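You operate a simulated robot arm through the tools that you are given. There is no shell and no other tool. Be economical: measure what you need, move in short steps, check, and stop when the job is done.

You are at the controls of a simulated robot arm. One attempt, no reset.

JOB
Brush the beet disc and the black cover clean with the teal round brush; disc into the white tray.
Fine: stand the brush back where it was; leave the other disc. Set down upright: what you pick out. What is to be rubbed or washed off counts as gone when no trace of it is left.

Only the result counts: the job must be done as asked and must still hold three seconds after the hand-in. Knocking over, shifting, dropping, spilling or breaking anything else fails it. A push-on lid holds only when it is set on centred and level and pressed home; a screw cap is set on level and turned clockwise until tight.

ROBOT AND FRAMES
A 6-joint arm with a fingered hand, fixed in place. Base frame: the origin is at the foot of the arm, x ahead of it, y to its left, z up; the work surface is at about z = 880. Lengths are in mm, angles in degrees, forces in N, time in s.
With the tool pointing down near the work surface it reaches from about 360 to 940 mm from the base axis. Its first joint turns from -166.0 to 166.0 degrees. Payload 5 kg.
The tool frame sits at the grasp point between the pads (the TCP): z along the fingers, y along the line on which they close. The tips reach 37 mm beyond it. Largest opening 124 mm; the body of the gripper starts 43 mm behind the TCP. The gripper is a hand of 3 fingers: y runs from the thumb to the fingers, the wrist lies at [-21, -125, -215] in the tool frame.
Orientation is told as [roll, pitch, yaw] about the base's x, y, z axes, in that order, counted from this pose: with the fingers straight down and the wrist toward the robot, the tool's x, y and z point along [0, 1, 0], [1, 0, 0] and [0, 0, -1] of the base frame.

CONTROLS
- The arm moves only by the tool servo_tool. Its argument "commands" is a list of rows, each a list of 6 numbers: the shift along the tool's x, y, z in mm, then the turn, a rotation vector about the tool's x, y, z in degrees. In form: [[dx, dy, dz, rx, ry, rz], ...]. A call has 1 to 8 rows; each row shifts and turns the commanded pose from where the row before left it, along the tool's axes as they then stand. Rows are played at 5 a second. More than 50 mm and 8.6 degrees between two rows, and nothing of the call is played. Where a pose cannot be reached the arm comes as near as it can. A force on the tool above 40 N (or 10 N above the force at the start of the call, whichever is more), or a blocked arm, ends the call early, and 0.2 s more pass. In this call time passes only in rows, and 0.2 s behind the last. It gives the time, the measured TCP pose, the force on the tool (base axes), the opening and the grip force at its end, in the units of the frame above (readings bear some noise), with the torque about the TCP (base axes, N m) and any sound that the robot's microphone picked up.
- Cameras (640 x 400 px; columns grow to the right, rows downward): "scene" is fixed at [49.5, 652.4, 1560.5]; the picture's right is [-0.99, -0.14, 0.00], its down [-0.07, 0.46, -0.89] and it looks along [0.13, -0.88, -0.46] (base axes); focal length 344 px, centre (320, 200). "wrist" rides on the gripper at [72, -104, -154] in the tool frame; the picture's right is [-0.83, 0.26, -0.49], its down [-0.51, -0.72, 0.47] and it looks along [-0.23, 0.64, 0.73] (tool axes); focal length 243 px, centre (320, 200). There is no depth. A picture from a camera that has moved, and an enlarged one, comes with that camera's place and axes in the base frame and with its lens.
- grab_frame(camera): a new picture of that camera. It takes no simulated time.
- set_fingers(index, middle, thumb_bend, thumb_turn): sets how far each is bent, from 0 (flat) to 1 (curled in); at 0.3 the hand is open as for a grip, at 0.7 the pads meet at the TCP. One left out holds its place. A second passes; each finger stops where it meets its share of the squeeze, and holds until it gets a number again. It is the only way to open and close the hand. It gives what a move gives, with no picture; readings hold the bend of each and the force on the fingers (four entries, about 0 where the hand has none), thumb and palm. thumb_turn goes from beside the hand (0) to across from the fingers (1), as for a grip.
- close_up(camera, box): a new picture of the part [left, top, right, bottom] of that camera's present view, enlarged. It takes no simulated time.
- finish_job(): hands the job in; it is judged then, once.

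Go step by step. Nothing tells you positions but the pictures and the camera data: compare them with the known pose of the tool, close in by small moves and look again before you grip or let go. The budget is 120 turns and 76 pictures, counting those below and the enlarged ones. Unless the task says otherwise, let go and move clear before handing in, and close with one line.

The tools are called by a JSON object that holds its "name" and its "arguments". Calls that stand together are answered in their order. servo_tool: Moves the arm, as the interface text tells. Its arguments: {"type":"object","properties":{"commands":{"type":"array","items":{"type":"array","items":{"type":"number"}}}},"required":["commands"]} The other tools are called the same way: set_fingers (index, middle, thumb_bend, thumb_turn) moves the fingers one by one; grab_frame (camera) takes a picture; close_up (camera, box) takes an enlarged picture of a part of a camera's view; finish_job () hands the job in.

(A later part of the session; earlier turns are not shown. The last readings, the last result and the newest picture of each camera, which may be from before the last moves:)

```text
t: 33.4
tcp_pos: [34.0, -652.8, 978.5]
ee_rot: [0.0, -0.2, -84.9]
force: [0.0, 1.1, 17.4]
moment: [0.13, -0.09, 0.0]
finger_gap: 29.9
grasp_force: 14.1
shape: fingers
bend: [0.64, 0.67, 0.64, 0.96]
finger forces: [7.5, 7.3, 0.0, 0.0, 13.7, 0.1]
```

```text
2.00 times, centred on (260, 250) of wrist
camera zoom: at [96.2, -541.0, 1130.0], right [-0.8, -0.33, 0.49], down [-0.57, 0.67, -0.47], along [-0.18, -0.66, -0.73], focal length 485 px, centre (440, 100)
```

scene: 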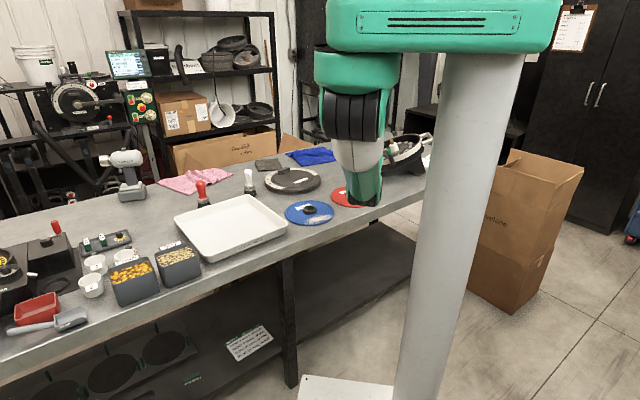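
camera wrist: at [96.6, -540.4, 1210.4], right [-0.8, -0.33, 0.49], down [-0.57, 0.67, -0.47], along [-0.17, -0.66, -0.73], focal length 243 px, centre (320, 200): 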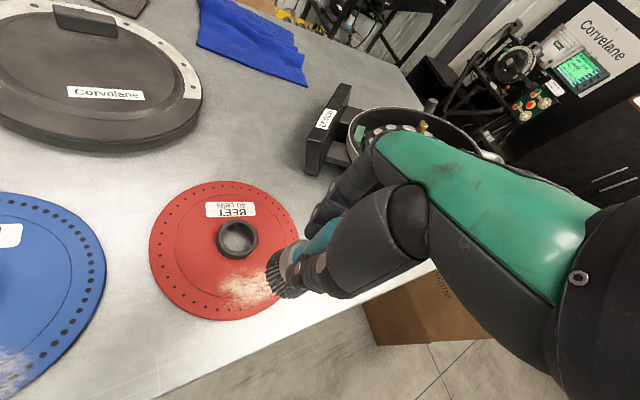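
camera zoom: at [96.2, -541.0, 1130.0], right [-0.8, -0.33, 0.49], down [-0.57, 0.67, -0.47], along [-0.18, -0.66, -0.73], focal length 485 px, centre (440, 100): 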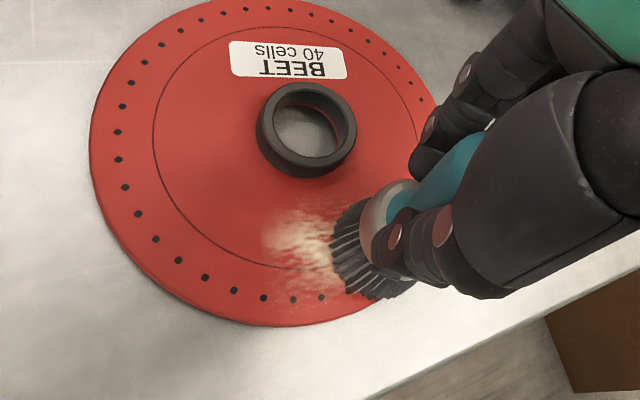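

Contact made and stiff (17 N), so I back off 2 mm and brush along an arc around the hub.

{"name": "servo_tool", "arguments": {"commands": [[0, 0, -2, 0, 0, 0], [13.8, -19.9, 0, 0, 0, 0], [19.8, -13.8, 0, 0, 0, 0], [24.1, -6.4, 0, 0, 0, 0]]}}

{"name": "close_up", "arguments": {"camera": "wrist", "box": [120, 150, 400, 350]}}

```text
t: 34.4
tcp_pos: [87.0, -606.5, 978.8]
ee_rot: [0.0, -0.1, -85.1]
force: [-7.8, -2.5, 17.3]
moment: [-0.17, 0.31, -0.02]
finger_gap: 29.5
grasp_force: 16.0
shape: fingers
bend: [0.64, 0.67, 0.64, 0.96]
finger forces: [6.3, 13.4, 0.0, 0.0, 12.9, 0.1]
```

```text
2.00 times, centred on (260, 250) of wrist
camera zoom: at [149.9, -496.5, 1131.4], right [-0.8, -0.33, 0.49], down [-0.57, 0.67, -0.47], along [-0.18, -0.66, -0.73], focal length 485 px, centre (440, 100)
```

zoom: 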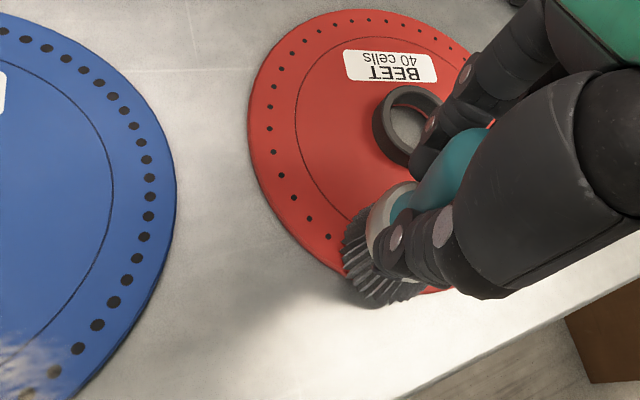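

The disc is smaller than I took it for (radius ~80, centre ~(103,-668)), so I ease the pressure and sweep back on a tighter arc.

{"name": "servo_tool", "arguments": {"commands": [[0, 6, -1.5, 0, 0, 0], [-0.1, 7, 0, 0, 0, 0], [-17.8, 8.5, 0, 0, 0, 0], [-14.3, 14.3, 0, 0, 0, 0], [-8.6, 18.3, 0, 0, 0, 0], [-1.7, 19.9, 0, 0, 0, 0]]}}

{"name": "close_up", "arguments": {"camera": "wrist", "box": [120, 150, 400, 350]}}

```text
t: 35.8
tcp_pos: [52.2, -683.8, 978.9]
ee_rot: [0.0, 0.0, -85.0]
force: [0.0, 0.3, 0.1]
moment: [0.0, 0.08, 0.02]
finger_gap: 30.0
grasp_force: 12.1
shape: fingers
bend: [0.65, 0.67, 0.63, 0.96]
finger forces: [6.7, 6.8, 0.0, 0.0, 11.1, 0.1]
```

```text
2.00 times, centred on (260, 250) of wrist
camera zoom: at [114.7, -574.0, 1132.0], right [-0.8, -0.33, 0.49], down [-0.57, 0.68, -0.47], along [-0.18, -0.66, -0.73], focal length 485 px, centre (440, 100)
```

zoom: 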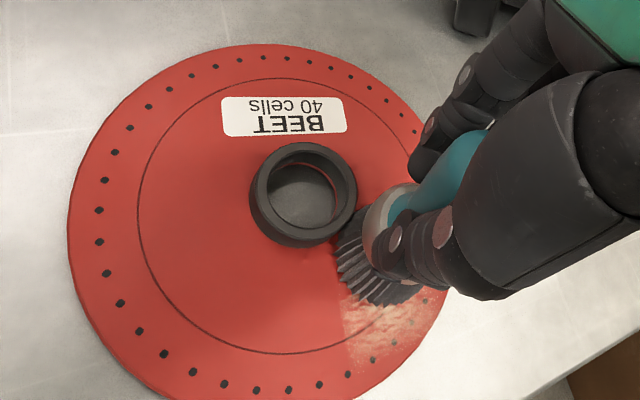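

Most is gone; a remnant lies at the outer edge near (26,-648). I press lightly and sweep along the outer arc.

{"name": "servo_tool", "arguments": {"commands": [[-16.1, 3.8, 1.3, 0, 0, 0], [2.6, -18.3, 0, 0, 0, 0], [7.5, -16.9, 0, 0, 0, 0], [11.4, -15.1, 0, 0, 0, 0], [15.1, -11.7, 0, 0, 0, 0], [-20.6, 5.7, 0, 0, 0, 0], [-13, 16.4, 0, 0, 0, 0], [-8, 19.4, 0, 0, 0, 0]]}}

{"name": "close_up", "arguments": {"camera": "wrist", "box": [120, 150, 400, 350]}}

```text
t: 37.6
tcp_pos: [29.3, -669.1, 978.6]
ee_rot: [0.1, -0.1, -85.0]
force: [0.9, 0.1, 2.6]
moment: [0.0, -0.02, 0.01]
finger_gap: 29.7
grasp_force: 13.1
shape: fingers
bend: [0.65, 0.67, 0.63, 0.96]
finger forces: [7.4, 6.7, 0.0, 0.1, 11.9, 0.1]
```

```text
2.00 times, centred on (260, 250) of wrist
camera zoom: at [92.0, -558.8, 1130.2], right [-0.8, -0.33, 0.49], down [-0.57, 0.67, -0.47], along [-0.17, -0.66, -0.73], focal length 485 px, centre (440, 100)
```

zoom: 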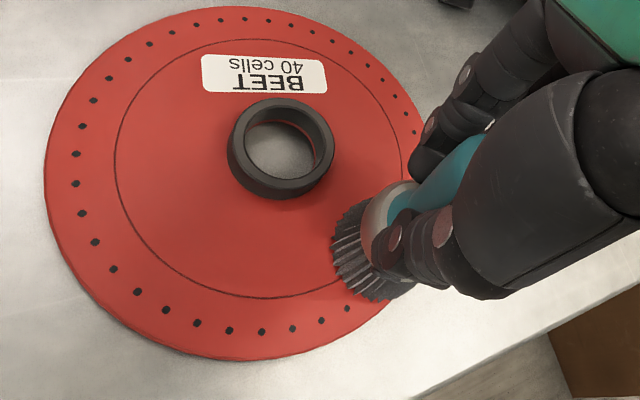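

Looking clean; one more pass along the hidden right side, then I lift and inspect.

{"name": "servo_tool", "arguments": {"commands": [[3, 18, 0, 0, 0, 0], [5, 18, 0, 0, 0, 0], [8, 0, 0, 0, 0, 0], [-5, -18, 0, 0, 0, 0], [0, 0, -35, 0, 0, 0], [0, 0, -45, 0, 0, 0], [0, 0, -45, 0, 0, 0], [0, 0, -45, 0, 0, 0]]}}

{"name": "close_up", "arguments": {"camera": "wrist", "box": [140, 190, 340, 350]}}

```text
t: 39.4
tcp_pos: [40.9, -685.4, 1147.1]
ee_rot: [0.0, 0.1, -85.1]
force: [-0.5, 0.0, -0.8]
moment: [0.02, -0.02, -0.01]
finger_gap: 29.7
grasp_force: 11.9
shape: fingers
bend: [0.65, 0.67, 0.63, 0.96]
finger forces: [7.0, 6.6, 0.0, 0.0, 11.1, 0.1]
```

```text
2.50 times, centred on (240, 270) of wrist
camera zoom: at [105.0, -575.7, 1300.2], right [-0.8, -0.33, 0.49], down [-0.57, 0.68, -0.47], along [-0.17, -0.66, -0.73], focal length 606 px, centre (520, 25)
```

zoom: 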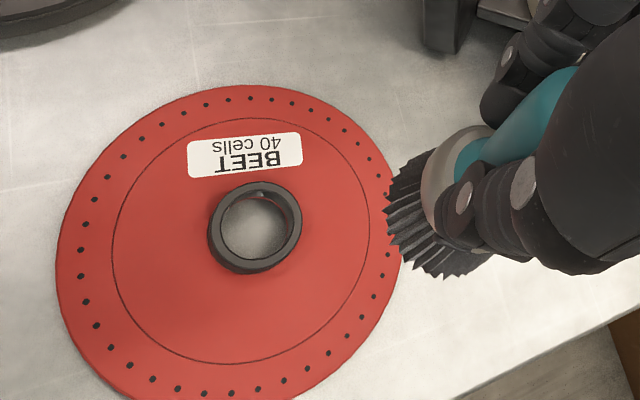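

The beet disc is clean. Now I carry the brush back to its place at (645,-583).

{"name": "servo_tool", "arguments": {"commands": [[43.6, -3.5, -3, 0, 0, 0], [43.6, -3.5, -3, 0, 0, 0], [43.6, -3.5, -3, 0, 0, 0], [43.6, -3.5, -3, 0, 0, 0], [43.6, -3.5, -3, 0, 0, 0], [43.6, -3.5, -3, 0, 0, 0], [43.6, -3.5, 0, 0, 0, 0]]}}

{"name": "servo_tool", "arguments": {"commands": [[43.6, -3.5, 0, 0, 0, 0], [43.6, -3.5, 0, 0, 0, 0], [43.6, -3.5, 0, 0, 0, 0], [43.6, -3.5, 0, 0, 0, 0], [43.6, -3.5, 0, 0, 0, 0], [43.6, -3.5, 0, 0, 0, 0], [43.6, -3.5, 0, 0, 0, 0]]}}

{"name": "servo_tool", "arguments": {"commands": [[0, 0, 0, 0, 0, -8], [0, 0, 0, 0, 0, -7], [0, 0, 0, 0, 0, -7], [0, 0, 0, 0, 0, -7], [0, 0, 0, 0, 0, -7], [0, 0, 0, 0, 0, -7]]}}

{"name": "grab_frame", "arguments": {"camera": "wrist"}}

{"name": "close_up", "arguments": {"camera": "scene", "box": [160, 80, 320, 220]}}

```text
t: 41.0
tcp_pos: [343.3, -633.2, 1165.6]
ee_rot: [0.0, 0.0, -84.9]
force: [-0.7, -0.7, 0.4]
moment: [0.01, -0.04, 0.02]
finger_gap: 29.5
grasp_force: 11.7
shape: fingers
bend: [0.65, 0.67, 0.63, 0.96]
finger forces: [6.8, 6.5, 0.0, 0.0, 10.8, 0.0]
```

```text
t: 42.6
tcp_pos: [645.7, -583.4, 1167.3]
ee_rot: [0.0, 0.0, -85.0]
force: [-0.2, -0.3, -1.2]
moment: [0.05, -0.02, 0.02]
finger_gap: 29.4
grasp_force: 11.7
shape: fingers
bend: [0.65, 0.67, 0.63, 0.96]
finger forces: [6.7, 6.3, 0.0, 0.0, 10.6, 0.0]
```

```text
t: 44.0
tcp_pos: [645.9, -583.8, 1164.9]
ee_rot: [0.0, 0.1, -41.9]
force: [-0.2, -0.9, -1.2]
moment: [0.01, 0.01, -0.01]
finger_gap: 29.6
grasp_force: 12.1
shape: fingers
bend: [0.65, 0.67, 0.63, 0.96]
finger forces: [6.6, 6.4, 0.0, 0.1, 10.6, 0.0]
```

```text
33 pictures are left
camera wrist: at [616.1, -460.3, 1318.1], right [-0.36, -0.79, 0.49], down [-0.88, 0.1, -0.47], along [0.32, -0.6, -0.73], focal length 243 px, centre (320, 200)
```

wrist: 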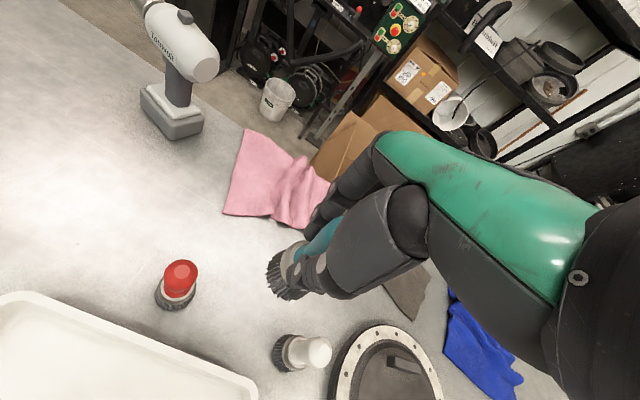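

```text
2.86 times, centred on (240, 150) of scene
camera zoom: at [49.5, 652.4, 1560.5], right [-0.99, -0.14, 0.0], down [-0.07, 0.46, -0.89], along [0.13, -0.88, -0.46], focal length 984 px, centre (549, 343)
```

zoom: 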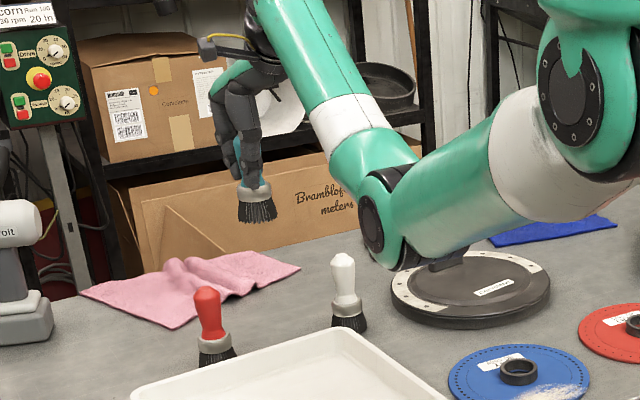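

Brush is back above its place, near vertical. Lowering to the bench, with small steps at the end.

{"name": "servo_tool", "arguments": {"commands": [[0, 0, 45, 0, 0, 0], [0, 0, 45, 0, 0, 0], [0, 0, 45, 0, 0, 0], [0, 0, 30, 0, 0, 0], [0, 0, 14, 0, 0, 0]]}}

{"name": "servo_tool", "arguments": {"commands": [[0, 0, 2, 0, 0, 0], [0, 0, 2, 0, 0, 0]]}}

{"name": "servo_tool", "arguments": {"commands": [[0, 0, 2, 0, 0, 0], [0, 0, 1, 0, 0, 0]]}}

{"name": "close_up", "arguments": {"camera": "scene", "box": [180, 130, 280, 220]}}

```text
t: 45.2
tcp_pos: [645.3, -584.2, 985.4]
ee_rot: [0.0, 0.0, -42.0]
force: [0.3, 0.4, -0.6]
moment: [0.02, 0.02, 0.02]
finger_gap: 29.4
grasp_force: 11.9
shape: fingers
bend: [0.65, 0.67, 0.63, 0.96]
finger forces: [6.6, 6.5, 0.1, 0.0, 10.5, 0.0]
```

```text
t: 45.8
tcp_pos: [646.5, -584.0, 981.7]
ee_rot: [0.0, 0.1, -42.0]
force: [0.9, 0.2, -2.0]
moment: [0.03, -0.04, -0.02]
finger_gap: 29.4
grasp_force: 11.5
shape: fingers
bend: [0.65, 0.67, 0.63, 0.96]
finger forces: [6.6, 6.4, 0.0, 0.0, 10.6, 0.0]
```

```text
t: 46.4
tcp_pos: [647.0, -583.7, 980.1]
ee_rot: [0.0, 0.1, -42.0]
force: [-0.2, -0.4, -1.2]
moment: [0.01, 0.02, 0.03]
finger_gap: 29.3
grasp_force: 11.2
shape: fingers
bend: [0.65, 0.67, 0.63, 0.96]
finger forces: [6.7, 6.3, 0.1, 0.1, 10.6, 0.1]
```

```text
4.44 times, centred on (230, 175) of scene
camera zoom: at [49.5, 652.4, 1560.5], right [-0.99, -0.14, 0.0], down [-0.07, 0.46, -0.89], along [0.13, -0.88, -0.46], focal length 1531 px, centre (720, 311)
```

zoom: 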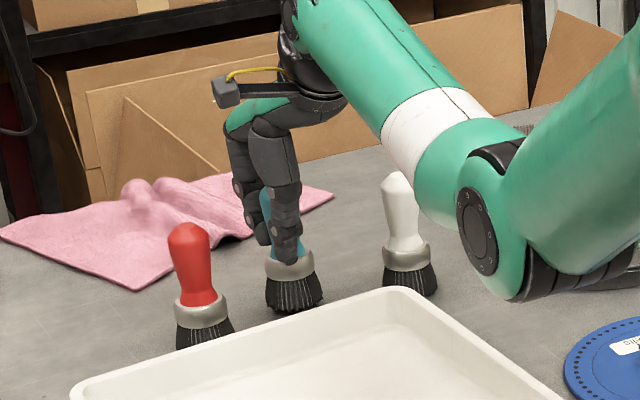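

Nearly down. A few more millimetres until contact.

{"name": "servo_tool", "arguments": {"commands": [[0, 0, 1.5, 0, 0, 0], [0, 0, 1, 0, 0, 0]]}}

{"name": "servo_tool", "arguments": {"commands": [[0, 0, 1.5, 0, 0, 0], [0, 0, 1, 0, 0, 0]]}}

{"name": "servo_tool", "arguments": {"commands": [[0, 0, 1, 0, 0, 0]]}}

```text
t: 47.0
tcp_pos: [645.8, -584.0, 976.8]
ee_rot: [0.0, 0.0, -42.1]
force: [0.4, -0.6, -1.4]
moment: [0.01, -0.03, 0.01]
finger_gap: 29.2
grasp_force: 12.5
shape: fingers
bend: [0.65, 0.67, 0.63, 0.96]
finger forces: [6.6, 6.3, 0.0, 0.0, 10.5, 0.0]
```

```text
t: 47.6
tcp_pos: [646.2, -585.2, 974.4]
ee_rot: [0.0, -0.1, -42.0]
force: [0.1, -0.6, -2.0]
moment: [-0.02, 0.0, 0.0]
finger_gap: 29.3
grasp_force: 12.3
shape: fingers
bend: [0.65, 0.67, 0.63, 0.96]
finger forces: [6.6, 6.5, 0.0, 0.1, 10.7, 0.0]
```

```text
t: 48.0
tcp_pos: [645.3, -583.8, 973.8]
ee_rot: [0.1, 0.0, -41.9]
force: [0.9, 0.8, -0.5]
moment: [0.03, 0.0, 0.02]
finger_gap: 29.4
grasp_force: 11.2
shape: fingers
bend: [0.65, 0.67, 0.63, 0.96]
finger forces: [6.6, 6.4, 0.1, 0.0, 10.6, 0.1]
```

{"name": "servo_tool", "arguments": {"commands": [[0, 0, 1, 0, 0, 0], [0, 0, 1, 0, 0, 0]]}}

{"name": "close_up", "arguments": {"camera": "wrist", "box": [200, 150, 440, 380]}}

```text
t: 48.6
tcp_pos: [645.8, -584.2, 973.3]
ee_rot: [0.0, -0.1, -42.0]
force: [-0.8, 0.1, 2.5]
moment: [-0.01, 0.01, -0.02]
finger_gap: 29.3
grasp_force: 11.9
shape: fingers
bend: [0.65, 0.67, 0.63, 0.96]
finger forces: [6.4, 6.4, 0.0, 0.1, 11.0, 0.0]
```

```text
1.74 times, centred on (320, 265) of wrist
camera zoom: at [616.4, -460.2, 1125.2], right [-0.36, -0.79, 0.49], down [-0.88, 0.11, -0.47], along [0.32, -0.6, -0.73], focal length 422 px, centre (320, 87)
```

zoom: 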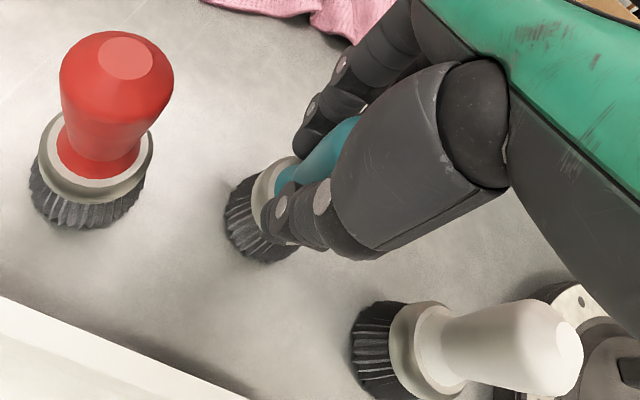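

In contact and in the same spot as before. Releasing in stages.

{"name": "set_fingers", "arguments": {"index": 0.6, "middle": 0.6, "thumb_bend": 0.58}}

{"name": "set_fingers", "arguments": {"index": 0.3, "middle": 0.3, "thumb_bend": 0.3}}

{"name": "close_up", "arguments": {"camera": "scene", "box": [180, 130, 280, 220]}}

```text
t: 49.6
tcp_pos: [646.6, -583.8, 972.4]
ee_rot: [-0.1, 0.0, -42.0]
force: [0.3, 0.6, 0.9]
moment: [-0.02, -0.03, -0.01]
finger_gap: 41.1
grasp_force: 0.1
shape: fingers
bend: [0.6, 0.6, 0.57, 0.97]
finger forces: [0.0, 0.0, 0.0, 0.1, 0.0, 0.0]
```

```text
t: 50.6
tcp_pos: [645.3, -582.9, 970.5]
ee_rot: [0.0, 0.0, -42.1]
force: [-0.5, 1.0, 1.0]
moment: [0.01, 0.01, 0.0]
finger_gap: 128.5
grasp_force: 0.0
shape: fingers
bend: [0.3, 0.3, 0.3, 0.97]
finger forces: [0.0, 0.1, 0.0, 0.0, 0.0, 0.0]
```

```text
4.44 times, centred on (230, 175) of scene
camera zoom: at [49.5, 652.4, 1560.5], right [-0.99, -0.14, 0.0], down [-0.07, 0.46, -0.89], along [0.13, -0.88, -0.46], focal length 1531 px, centre (720, 311)
```

zoom: 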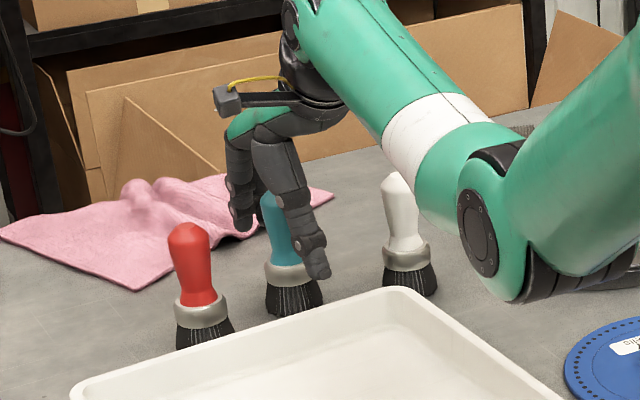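

The brush stands free and upright. I withdraw straight up and check.

{"name": "servo_tool", "arguments": {"commands": [[0, 0, -20, 0, 0, 0], [0, 0, -30, 0, 0, 0], [0, 0, -45, 0, 0, 0], [0, 0, -45, 0, 0, 0], [0, 0, -45, 0, 0, 0]]}}

{"name": "grab_frame", "arguments": {"camera": "wrist"}}

{"name": "close_up", "arguments": {"camera": "scene", "box": [160, 140, 400, 270]}}

```text
t: 51.8
tcp_pos: [646.6, -584.4, 1156.1]
ee_rot: [0.0, 0.1, -42.0]
force: [0.0, -0.2, -0.1]
moment: [0.03, 0.01, 0.02]
finger_gap: 128.5
grasp_force: 0.0
shape: fingers
bend: [0.3, 0.3, 0.3, 0.97]
finger forces: [0.1, 0.1, 0.0, 0.0, 0.1, 0.1]
```

```text
28 pictures are left
camera wrist: at [616.9, -460.8, 1309.9], right [-0.36, -0.79, 0.49], down [-0.88, 0.11, -0.47], along [0.32, -0.6, -0.73], focal length 243 px, centre (320, 200)
```

wrist: 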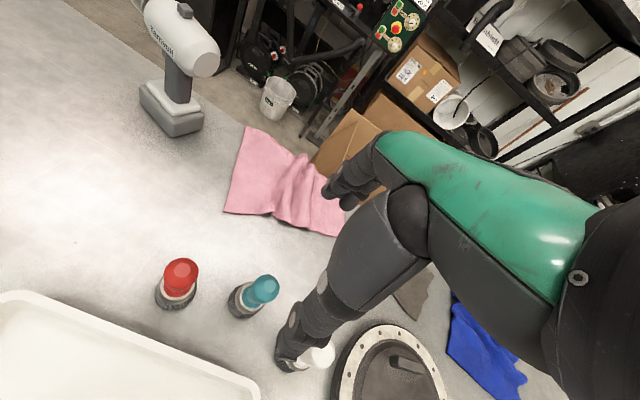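

```text
2.67 times, centred on (280, 205) of scene
camera zoom: at [49.5, 652.4, 1560.5], right [-0.99, -0.14, 0.0], down [-0.07, 0.46, -0.89], along [0.13, -0.88, -0.46], focal length 918 px, centre (427, 187)
```

zoom: 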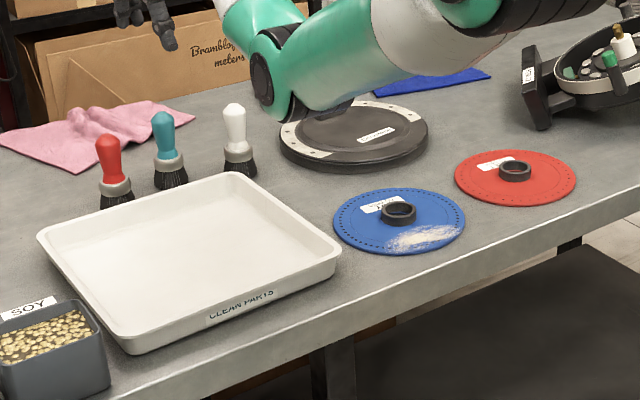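

The teal brush stands where it was, cover and beet disc are clean. Next, the hand goes over the beet disc's hub.

{"name": "servo_tool", "arguments": {"commands": [[-36.2, -28.7, 0, 0, 0, 0], [-36.2, -28.7, 0, 0, 0, 0], [-36.2, -28.7, 0, 0, 0, 0], [-36.2, -28.7, 0, 0, 0, 0], [-36.2, -28.7, 0, 0, 0, 0], [-36.2, -28.7, 0, 0, 0, 0], [-36.2, -28.7, 0, 0, 0, 0], [-36.2, -28.7, 0, 0, 0, 0]]}}

{"name": "servo_tool", "arguments": {"commands": [[-36.2, -28.7, 0, 0, 0, 0], [-36.2, -28.7, 0, 0, 0, 0], [-36.2, -28.7, 0, 0, 0, 0], [-36.2, -28.7, 0, 0, 0, 0], [0, 0, 0, 0, 0, 8], [0, 0, 0, 0, 0, 8], [0, 0, 0, 0, 0, 8]]}}

{"name": "servo_tool", "arguments": {"commands": [[0, 0, 0, 0, 0, 8], [0, 0, 30, 0, 0, 8], [0, 0, 40, 0, 0, 0], [0, 0, 40, 0, 0, 0]]}}

{"name": "grab_frame", "arguments": {"camera": "wrist"}}

```text
t: 53.6
tcp_pos: [283.3, -644.4, 1157.0]
ee_rot: [0.0, -0.1, -42.1]
force: [0.6, -1.3, -0.7]
moment: [0.01, 0.03, -0.04]
finger_gap: 128.6
grasp_force: 0.1
shape: fingers
bend: [0.3, 0.3, 0.3, 0.97]
finger forces: [0.1, 0.0, 0.0, 0.1, 0.1, 0.0]
```

```text
t: 55.2
tcp_pos: [99.8, -675.6, 1155.5]
ee_rot: [0.0, 0.0, -66.0]
force: [-0.8, -0.5, 0.5]
moment: [-0.01, -0.05, 0.01]
finger_gap: 128.8
grasp_force: 0.0
shape: fingers
bend: [0.3, 0.3, 0.3, 0.97]
finger forces: [0.0, 0.0, 0.1, 0.0, 0.0, 0.1]
```

```text
t: 56.2
tcp_pos: [97.8, -675.6, 1045.4]
ee_rot: [0.0, 0.0, -82.0]
force: [0.8, 0.0, 0.2]
moment: [-0.02, -0.06, 0.02]
finger_gap: 128.4
grasp_force: 0.1
shape: fingers
bend: [0.3, 0.3, 0.3, 0.97]
finger forces: [0.1, 0.1, 0.1, 0.0, 0.0, 0.0]
```

```text
26 pictures are left
camera wrist: at [155.4, -562.8, 1198.6], right [-0.79, -0.37, 0.49], down [-0.6, 0.64, -0.47], along [-0.14, -0.67, -0.73], focal length 243 px, centre (320, 200)
```

wrist: 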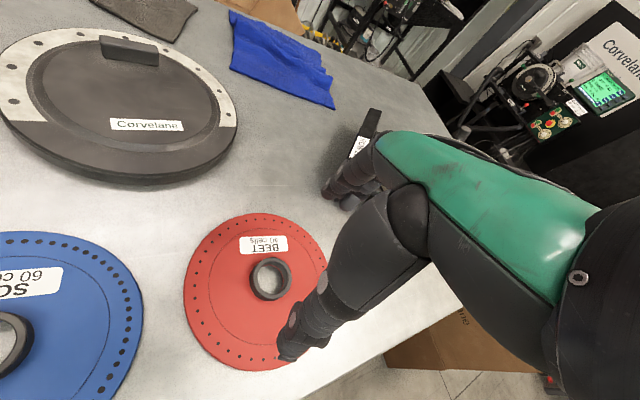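

Hub centre is about (101,-683). I correct by a few mm and lower until the tips are just above the hub.

{"name": "servo_tool", "arguments": {"commands": [[2, 7, 10, 0, 0, 0], [0, 0, 30, 0, 0, 0], [0, 0, 30, 0, 0, 0], [0, 0, 13, 0, 0, 0]]}}

{"name": "grab_frame", "arguments": {"camera": "wrist"}}

{"name": "grab_frame", "arguments": {"camera": "scene"}}

```text
t: 57.2
tcp_pos: [101.8, -682.1, 962.4]
ee_rot: [0.0, -0.1, -82.0]
force: [0.1, 0.3, 0.2]
moment: [0.04, -0.02, 0.01]
finger_gap: 128.9
grasp_force: 0.1
shape: fingers
bend: [0.3, 0.3, 0.3, 0.97]
finger forces: [0.1, 0.0, 0.0, 0.0, 0.0, 0.0]
```

```text
25 pictures are left
camera wrist: at [158.5, -569.1, 1116.2], right [-0.79, -0.37, 0.49], down [-0.6, 0.64, -0.47], along [-0.14, -0.67, -0.73], focal length 243 px, centre (320, 200)
```

wrist: 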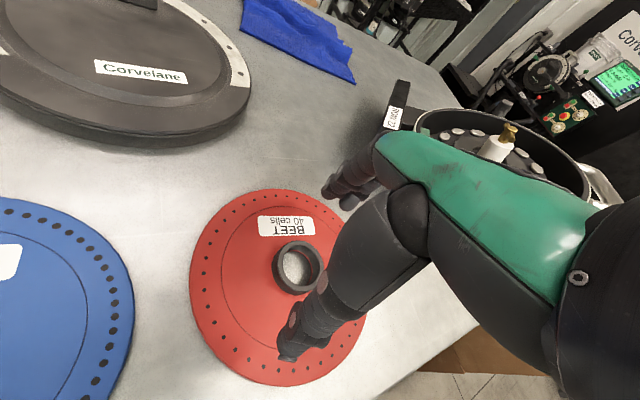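

```text
24 pictures are left
```

scene: 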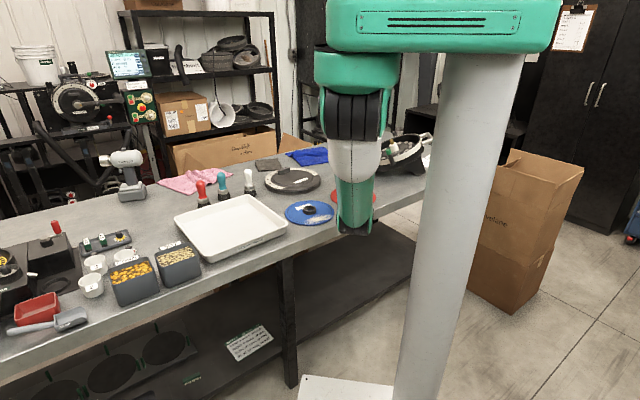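

Hub is centred under the TCP. I pre-close partway so the tips won't swing lower later, then descend.

{"name": "set_fingers", "arguments": {"index": 0.46, "middle": 0.46, "thumb_bend": 0.46}}

{"name": "servo_tool", "arguments": {"commands": [[0, 0, 10, 0, 0, 0], [0, 0, 10, 0, 0, 0], [0, 0, 6, 0, 0, 0]]}}

{"name": "close_up", "arguments": {"camera": "wrist", "box": [220, 180, 420, 360]}}

```text
t: 58.2
tcp_pos: [102.2, -682.3, 963.6]
ee_rot: [0.0, 0.0, -82.1]
force: [1.1, 0.1, -0.5]
moment: [-0.05, 0.01, -0.01]
finger_gap: 80.7
grasp_force: 0.0
shape: fingers
bend: [0.46, 0.46, 0.46, 0.97]
finger forces: [0.1, 0.0, 0.0, 0.1, 0.1, 0.0]
```

```text
t: 59.0
tcp_pos: [101.6, -681.7, 937.9]
ee_rot: [0.1, -0.1, -82.1]
force: [-0.7, -0.4, 0.0]
moment: [-0.01, -0.01, -0.01]
finger_gap: 81.0
grasp_force: 0.1
shape: fingers
bend: [0.46, 0.46, 0.46, 0.97]
finger forces: [0.0, 0.1, 0.0, 0.0, 0.0, 0.0]
```

```text
2.22 times, centred on (320, 270) of wrist
camera zoom: at [158.9, -569.2, 1090.2], right [-0.79, -0.37, 0.49], down [-0.6, 0.64, -0.47], along [-0.14, -0.67, -0.73], focal length 539 px, centre (320, 44)
```

zoom: 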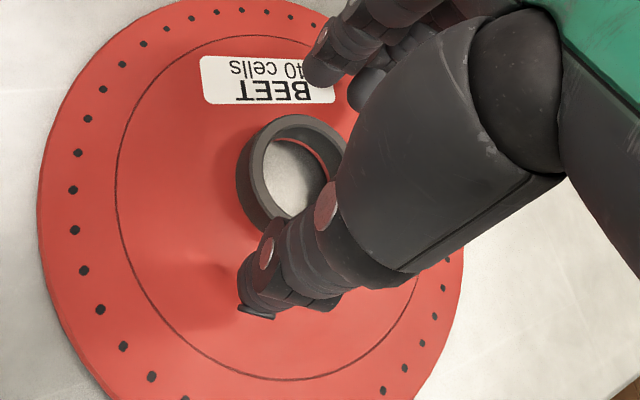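

Geometry looks right: thumb and fingers on either side of the hub. A little lower to have the tips near the disc surface.

{"name": "servo_tool", "arguments": {"commands": [[0, 0, 4, 0, 0, 0], [0, 0, 3, 0, 0, 0], [0, 0, 3, 0, 0, 0], [0, 0, 2, 0, 0, 0]]}}

{"name": "close_up", "arguments": {"camera": "wrist", "box": [220, 180, 420, 360]}}

```text
t: 60.0
tcp_pos: [103.8, -684.3, 928.5]
ee_rot: [0.0, -0.2, -82.0]
force: [1.3, -0.6, 10.5]
moment: [-0.48, 0.0, 0.04]
finger_gap: 80.7
grasp_force: 4.6
shape: fingers
bend: [0.46, 0.46, 0.46, 0.97]
finger forces: [0.0, 9.9, 0.0, 0.0, 0.0, 0.1]
```

```text
2.22 times, centred on (320, 270) of wrist
camera zoom: at [159.0, -569.6, 1079.8], right [-0.79, -0.37, 0.49], down [-0.6, 0.64, -0.47], along [-0.14, -0.67, -0.73], focal length 539 px, centre (320, 44)
```

zoom: 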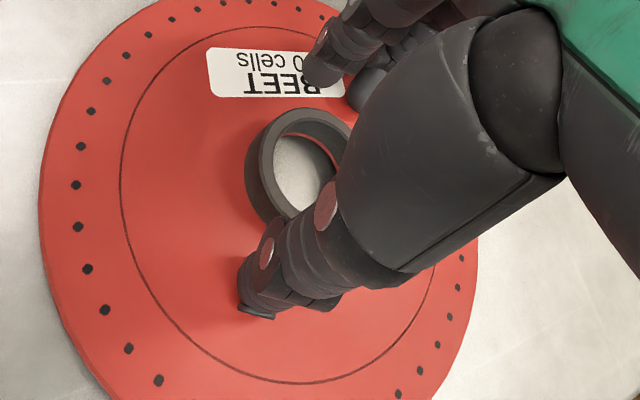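

The middle finger tip touched the disc (10 N), so I back up 5 mm and then close on the hub.

{"name": "servo_tool", "arguments": {"commands": [[0, 0, -5, 0, 0, 0]]}}

{"name": "set_fingers", "arguments": {"index": 0.52, "middle": 0.52, "thumb_bend": 0.52}}

{"name": "close_up", "arguments": {"camera": "wrist", "box": [220, 180, 420, 360]}}

```text
t: 60.4
tcp_pos: [99.9, -682.8, 929.8]
ee_rot: [0.1, 0.3, -82.0]
force: [-0.4, -0.3, 1.0]
moment: [-0.03, 0.03, -0.02]
finger_gap: 81.1
grasp_force: 0.1
shape: fingers
bend: [0.46, 0.46, 0.46, 0.97]
finger forces: [0.1, 0.1, 0.1, 0.1, 0.1, 0.0]
```

```text
t: 61.4
tcp_pos: [102.7, -682.4, 930.4]
ee_rot: [-0.1, 0.0, -82.0]
force: [0.0, 0.8, -0.6]
moment: [0.0, 0.0, -0.01]
finger_gap: 62.1
grasp_force: 0.1
shape: fingers
bend: [0.52, 0.52, 0.52, 0.97]
finger forces: [0.0, 0.0, 0.0, 0.0, 0.0, 0.0]
```

```text
2.22 times, centred on (320, 270) of wrist
camera zoom: at [159.0, -569.4, 1083.4], right [-0.79, -0.37, 0.49], down [-0.6, 0.64, -0.47], along [-0.14, -0.67, -0.73], focal length 539 px, centre (320, 44)
```

zoom: 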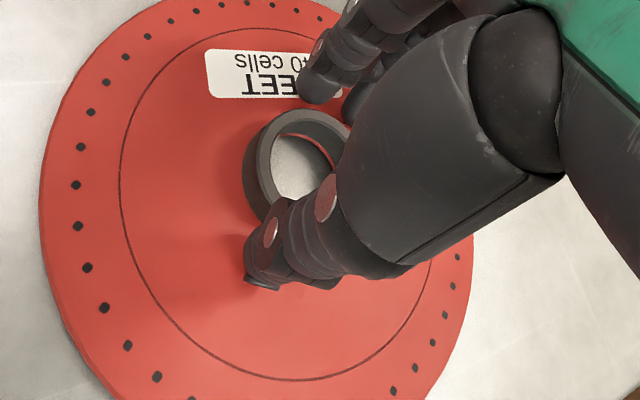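

No contact with the disc surface; closing on the hub now.

{"name": "set_fingers", "arguments": {"index": 0.7, "middle": 0.7, "thumb_bend": 0.7}}

{"name": "close_up", "arguments": {"camera": "wrist", "box": [220, 180, 420, 360]}}

```text
t: 62.4
tcp_pos: [102.0, -682.6, 929.8]
ee_rot: [0.0, 0.0, -82.0]
force: [-0.6, 0.3, 0.1]
moment: [0.14, 0.07, 0.04]
finger_gap: 47.5
grasp_force: 18.6
shape: fingers
bend: [0.59, 0.63, 0.57, 0.96]
finger forces: [10.3, 8.2, 0.0, 0.1, 19.4, 0.0]
```

```text
2.22 times, centred on (320, 270) of wrist
camera zoom: at [158.9, -569.4, 1083.4], right [-0.79, -0.37, 0.49], down [-0.6, 0.64, -0.47], along [-0.14, -0.67, -0.73], focal length 539 px, centre (320, 44)
```

zoom: 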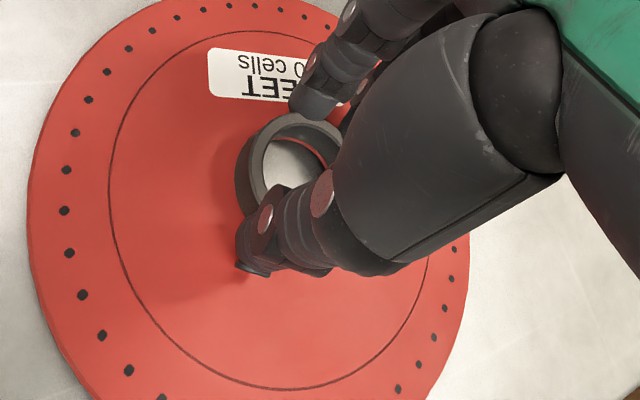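

The hub is gripped with about 19 N. Careful lift and check.

{"name": "servo_tool", "arguments": {"commands": [[0, 0, -5, 0, 0, 0], [0, 0, -10, 0, 0, 0], [0, 0, -20, 0, 0, 0], [0, 0, -25, 0, 0, 0]]}}

{"name": "grab_frame", "arguments": {"camera": "wrist"}}

```text
t: 63.4
tcp_pos: [101.4, -682.4, 990.2]
ee_rot: [0.0, 0.0, -82.1]
force: [-1.1, -0.3, -1.4]
moment: [-0.01, 0.02, -0.01]
finger_gap: 47.4
grasp_force: 18.8
shape: fingers
bend: [0.6, 0.64, 0.57, 0.96]
finger forces: [10.8, 8.0, 0.0, 0.0, 19.0, 0.1]
```

```text
19 pictures are left
camera wrist: at [158.9, -569.0, 1143.5], right [-0.79, -0.37, 0.49], down [-0.6, 0.64, -0.47], along [-0.14, -0.67, -0.73], focal length 243 px, centre (320, 200)
```

wrist: 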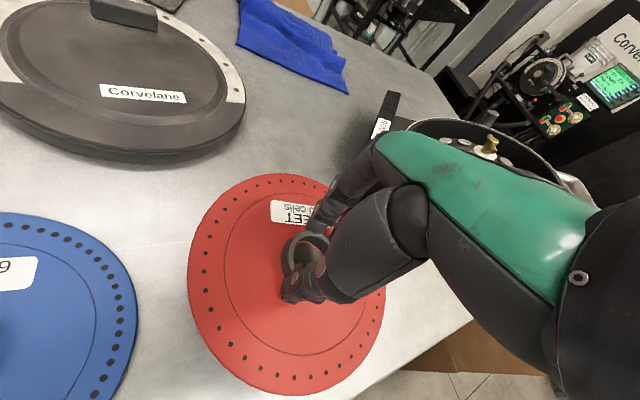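

The disc is held level. Raising and carrying it toward the tray.

{"name": "servo_tool", "arguments": {"commands": [[0, 0, -40, 0, 0, 0], [0, 0, -30, 0, 0, 0], [40.7, -18.8, 0, 0, 0, 0], [40.7, -18.8, 0, 0, 0, 0], [40.7, -18.8, 0, 0, 0, 0], [40.7, -18.8, 0, 0, 0, 0], [40.7, -18.8, 0, 0, 0, 0], [40.7, -18.8, 0, 0, 0, 0]]}}

{"name": "servo_tool", "arguments": {"commands": [[0, 0, 0, 0, 0, -7.8], [0, 0, 0, 0, 0, -7.8], [0, 0, 0, 0, 0, -7.8], [0, 0, 0, 0, 0, -7.8], [0, 0, 0, 0, 0, -7.8], [0, 0, 0, 0, 0, -8]]}}

{"name": "grab_frame", "arguments": {"camera": "scene"}}

```text
t: 65.2
tcp_pos: [328.9, -536.3, 1060.8]
ee_rot: [-0.1, 0.0, -81.9]
force: [0.4, 0.3, -1.1]
moment: [-0.01, -0.02, 0.02]
finger_gap: 46.6
grasp_force: 18.2
shape: fingers
bend: [0.6, 0.64, 0.58, 0.96]
finger forces: [10.7, 7.7, 0.1, 0.1, 18.1, 0.0]
```

```text
t: 66.6
tcp_pos: [329.0, -536.7, 1059.7]
ee_rot: [-0.1, 0.0, -34.9]
force: [0.7, 0.1, -1.2]
moment: [-0.04, 0.0, 0.0]
finger_gap: 47.0
grasp_force: 18.3
shape: fingers
bend: [0.6, 0.64, 0.58, 0.96]
finger forces: [10.7, 7.6, 0.1, 0.1, 18.2, 0.1]
```

```text
18 pictures are left
```

scene: 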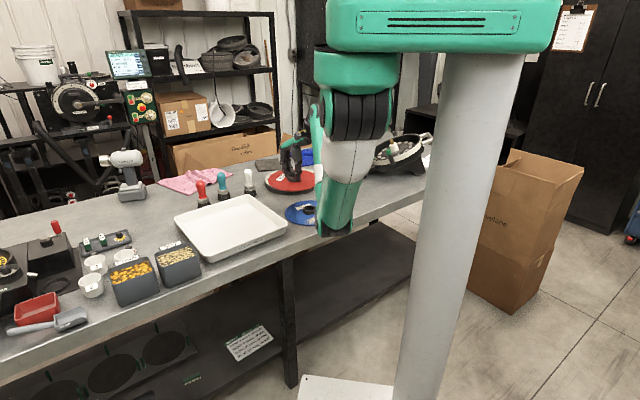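

The disc hangs level and the elbow is clear of the bench. Moving on over the tray.

{"name": "servo_tool", "arguments": {"commands": [[41.7, 17, 0, 0, 0, 0], [41.7, 17, 0, 0, 0, 0], [41.7, 17, 0, 0, 0, 0], [41.7, 17, 0, 0, 0, 0], [41.7, 17, 0, 0, 0, 0], [41.7, 17, 0, 0, 0, 0]]}}

{"name": "grab_frame", "arguments": {"camera": "scene"}}

{"name": "grab_frame", "arguments": {"camera": "wrist"}}

```text
t: 68.0
tcp_pos: [555.3, -390.8, 1060.7]
ee_rot: [0.0, -0.1, -34.9]
force: [-0.4, 0.7, -0.8]
moment: [0.01, -0.01, 0.01]
finger_gap: 46.7
grasp_force: 19.0
shape: fingers
bend: [0.6, 0.64, 0.58, 0.96]
finger forces: [10.5, 7.7, 0.1, 0.0, 18.2, 0.0]
```

```text
17 pictures are left
```

scene: 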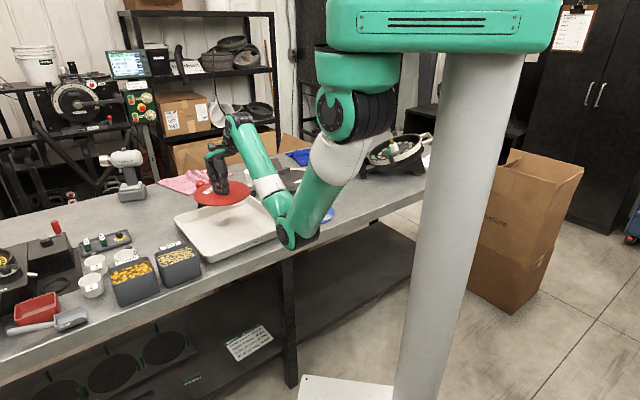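

```text
16 pictures are left
camera wrist: at [511.3, -271.3, 1214.0], right [-0.26, -0.83, 0.49], down [-0.88, 0.0, -0.47], along [0.39, -0.56, -0.73], focal length 243 px, centre (320, 200)
```

wrist: 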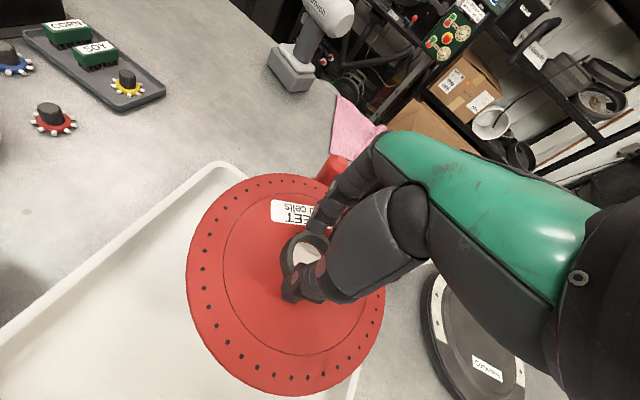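

Tray centre comes out at about (525,-360), so the disc is too near the far rim. I shift inward about 36 mm, lower partway and look.

{"name": "servo_tool", "arguments": {"commands": [[8.3, -35.2, 0, 0, 0, 0], [0, 0, 25, 0, 0, 0], [0, 0, 25, 0, 0, 0], [0, 0, 20, 0, 0, 0]]}}

{"name": "grab_frame", "arguments": {"camera": "wrist"}}

{"name": "close_up", "arguments": {"camera": "scene", "box": [150, 130, 350, 290]}}

```text
t: 69.0
tcp_pos: [531.2, -364.8, 990.0]
ee_rot: [0.0, 0.0, -35.0]
force: [-0.4, -0.2, -1.5]
moment: [-0.04, 0.03, 0.0]
finger_gap: 46.9
grasp_force: 18.2
shape: fingers
bend: [0.6, 0.64, 0.58, 0.96]
finger forces: [10.9, 7.9, 0.0, 0.1, 18.3, 0.0]
```

```text
15 pictures are left
camera wrist: at [486.7, -245.1, 1143.1], right [-0.26, -0.83, 0.49], down [-0.88, 0.0, -0.47], along [0.39, -0.56, -0.73], focal length 243 px, centre (320, 200)
```

wrist: 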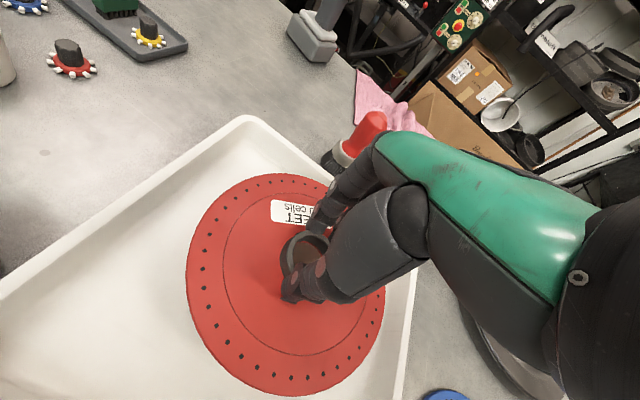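

```text
2.50 times, centred on (250, 210) of scene
camera zoom: at [49.5, 652.4, 1560.5], right [-0.99, -0.14, 0.0], down [-0.07, 0.46, -0.89], along [0.13, -0.88, -0.46], focal length 861 px, centre (495, 175)
```

zoom: 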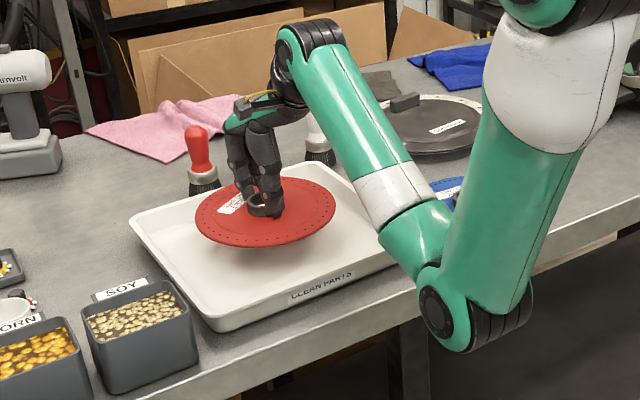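

The disc sits well within the tray outline. Lowering to just above the floor, then small steps to contact.

{"name": "servo_tool", "arguments": {"commands": [[0, 0, 15, 0, 0, 0], [0, 0, 15, 0, 0, 0], [0, 0, 10, 0, 0, 0]]}}

{"name": "close_up", "arguments": {"camera": "scene", "box": [150, 130, 350, 290]}}

{"name": "grab_frame", "arguments": {"camera": "wrist"}}

```text
t: 69.8
tcp_pos: [531.3, -363.7, 950.2]
ee_rot: [0.0, 0.0, -35.0]
force: [0.4, 0.3, -2.4]
moment: [0.04, 0.03, 0.03]
finger_gap: 46.7
grasp_force: 18.6
shape: fingers
bend: [0.6, 0.64, 0.58, 0.96]
finger forces: [10.9, 7.9, 0.0, 0.0, 18.2, 0.0]
```

```text
2.50 times, centred on (250, 210) of scene
camera zoom: at [49.5, 652.4, 1560.5], right [-0.99, -0.14, 0.0], down [-0.07, 0.46, -0.89], along [0.13, -0.88, -0.46], focal length 861 px, centre (495, 175)
```

zoom: 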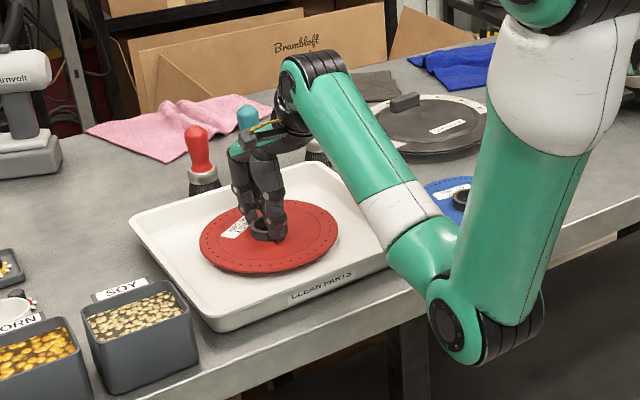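

```text
12 pictures are left
camera wrist: at [486.6, -244.5, 1103.2], right [-0.26, -0.83, 0.49], down [-0.88, 0.0, -0.47], along [0.39, -0.56, -0.73], focal length 243 px, centre (320, 200)
```

wrist: 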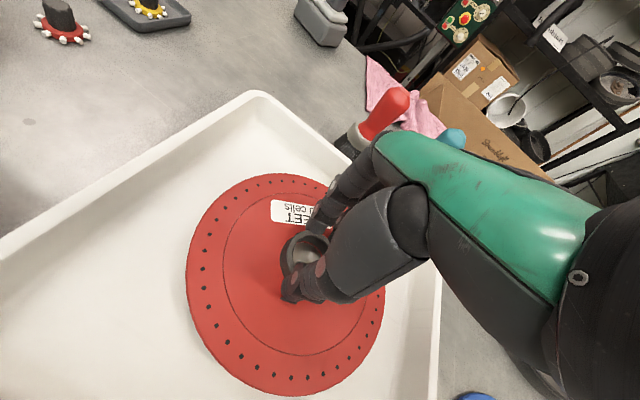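

Well inside the tray walls. Final lowering.

{"name": "servo_tool", "arguments": {"commands": [[0, 0, 4, 0, 0, 0], [0, 0, 3, 0, 0, 0], [0, 0, 2, 0, 0, 0]]}}

{"name": "servo_tool", "arguments": {"commands": [[0, 0, 1.5, 0, 0, 0], [0, 0, 1.5, 0, 0, 0]]}}

{"name": "servo_tool", "arguments": {"commands": [[0, 0, 1.5, 0, 0, 0], [0, 0, 1, 0, 0, 0]]}}

```text
t: 70.6
tcp_pos: [530.7, -363.5, 941.1]
ee_rot: [0.0, 0.1, -35.0]
force: [0.7, 0.2, -2.0]
moment: [-0.02, 0.0, 0.0]
finger_gap: 47.0
grasp_force: 18.9
shape: fingers
bend: [0.6, 0.64, 0.58, 0.96]
finger forces: [10.8, 7.9, 0.0, 0.0, 18.2, 0.0]
```

```text
t: 71.2
tcp_pos: [530.1, -363.0, 938.2]
ee_rot: [0.1, 0.0, -35.0]
force: [0.3, -0.4, -1.6]
moment: [0.0, -0.01, -0.01]
finger_gap: 46.8
grasp_force: 18.5
shape: fingers
bend: [0.6, 0.64, 0.58, 0.96]
finger forces: [10.9, 7.9, 0.0, 0.1, 18.2, 0.1]
```

```text
t: 71.8
tcp_pos: [531.3, -364.7, 936.1]
ee_rot: [0.1, 0.1, -35.0]
force: [0.2, 0.0, 0.4]
moment: [0.05, 0.09, -0.01]
finger_gap: 46.7
grasp_force: 19.4
shape: fingers
bend: [0.6, 0.64, 0.58, 0.96]
finger forces: [10.8, 8.1, 0.0, 0.0, 18.4, 0.1]
```

Contact is just beginning (about 2 N change). One millimetre more, then release.

{"name": "servo_tool", "arguments": {"commands": [[0, 0, 1, 0, 0, 0]]}}

{"name": "set_fingers", "arguments": {"index": 0.56, "middle": 0.58, "thumb_bend": 0.53}}

{"name": "set_fingers", "arguments": {"index": 0.47, "middle": 0.47, "thumb_bend": 0.47}}

{"name": "close_up", "arguments": {"camera": "wrist", "box": [150, 130, 450, 400]}}

```text
t: 72.2
tcp_pos: [531.1, -363.5, 934.5]
ee_rot: [-0.1, 0.0, -35.0]
force: [-1.0, -0.9, 2.0]
moment: [0.1, 0.19, 0.02]
finger_gap: 46.7
grasp_force: 18.9
shape: fingers
bend: [0.6, 0.64, 0.58, 0.96]
finger forces: [10.7, 8.2, 0.0, 0.0, 19.0, 0.0]
```

```text
t: 73.2
tcp_pos: [532.2, -363.6, 934.3]
ee_rot: [0.0, 0.0, -35.0]
force: [0.0, 0.4, 0.0]
moment: [-0.01, 0.02, 0.0]
finger_gap: 54.1
grasp_force: 0.1
shape: fingers
bend: [0.56, 0.57, 0.53, 0.97]
finger forces: [0.0, 0.0, 0.1, 0.0, 0.1, 0.0]
```

```text
t: 74.2
tcp_pos: [531.4, -364.0, 935.2]
ee_rot: [0.1, 0.0, -35.1]
force: [0.4, -1.0, -0.4]
moment: [-0.04, 0.0, 0.03]
finger_gap: 76.3
grasp_force: 0.0
shape: fingers
bend: [0.47, 0.47, 0.47, 0.97]
finger forces: [0.0, 0.0, 0.0, 0.0, 0.1, 0.0]
```

```text
1.48 times, centred on (300, 265) of wrist
camera zoom: at [487.0, -244.5, 1087.7], right [-0.26, -0.83, 0.49], down [-0.88, 0.0, -0.47], along [0.39, -0.56, -0.73], focal length 359 px, centre (350, 104)
```

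zoom: 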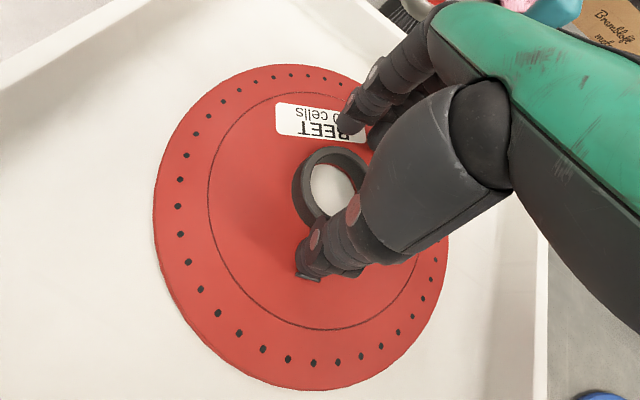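

The disc lies flat in the tray and the fingers are free. I withdraw straight up and inspect everything.

{"name": "servo_tool", "arguments": {"commands": [[0, 0, -20, 0, 0, 0], [0, 0, -30, 0, 0, 0], [0, 0, -40, 0, 0, 0], [0, 0, -40, 0, 0, 0]]}}

{"name": "servo_tool", "arguments": {"commands": [[0, 30, -30, 0, 0, 0], [0, 30, -30, 0, 0, 0], [0, 30, -20, 0, 0, 0]]}}

{"name": "grab_frame", "arguments": {"camera": "scene"}}

{"name": "close_up", "arguments": {"camera": "scene", "box": [160, 160, 400, 270]}}

{"name": "grab_frame", "arguments": {"camera": "wrist"}}

```text
t: 75.2
tcp_pos: [531.6, -362.3, 1064.7]
ee_rot: [0.0, -0.1, -35.0]
force: [-0.2, -0.1, 1.1]
moment: [-0.02, -0.02, -0.01]
finger_gap: 76.6
grasp_force: 0.0
shape: fingers
bend: [0.47, 0.47, 0.47, 0.97]
finger forces: [0.0, 0.0, 0.0, 0.0, 0.1, 0.0]
```

```text
t: 76.0
tcp_pos: [605.2, -414.9, 1144.7]
ee_rot: [0.0, 0.2, -35.0]
force: [-0.7, -0.1, -0.1]
moment: [-0.01, -0.01, -0.02]
finger_gap: 76.8
grasp_force: 0.0
shape: fingers
bend: [0.47, 0.47, 0.47, 0.97]
finger forces: [0.0, 0.0, 0.0, 0.1, 0.1, 0.1]
```

```text
10 pictures are left
```

scene: 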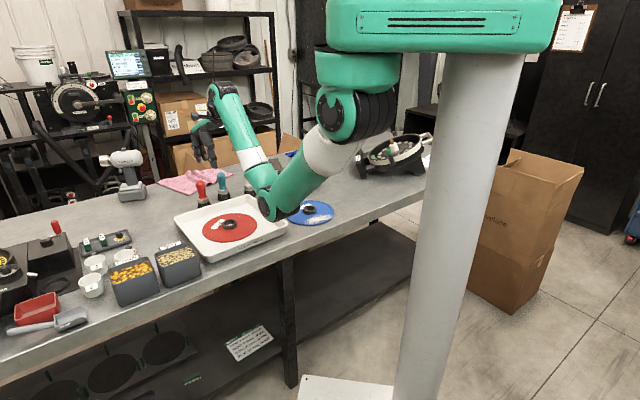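

```text
2.67 times, centred on (280, 215) of scene
camera zoom: at [49.5, 652.4, 1560.5], right [-0.99, -0.14, 0.0], down [-0.07, 0.46, -0.89], along [0.13, -0.88, -0.46], focal length 918 px, centre (427, 160)
```

zoom: 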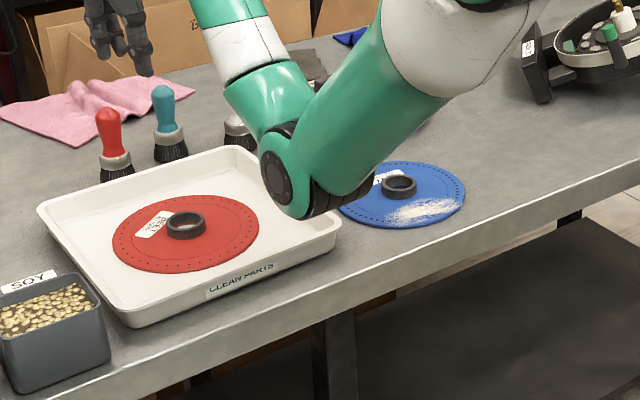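

```text
8 pictures are left
camera wrist: at [560.3, -296.0, 1298.0], right [-0.26, -0.83, 0.49], down [-0.88, 0.0, -0.47], along [0.39, -0.56, -0.73], focal length 243 px, centre (320, 200)
```

wrist: 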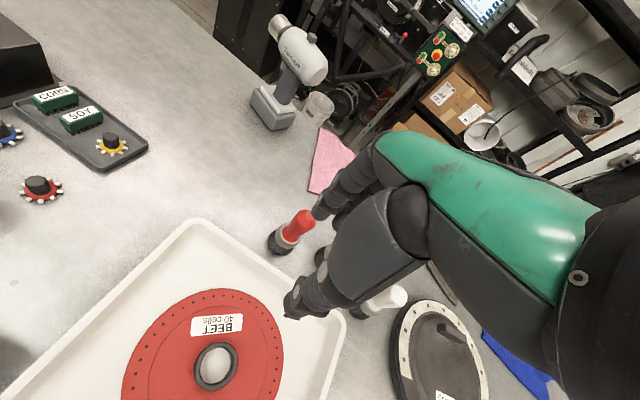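

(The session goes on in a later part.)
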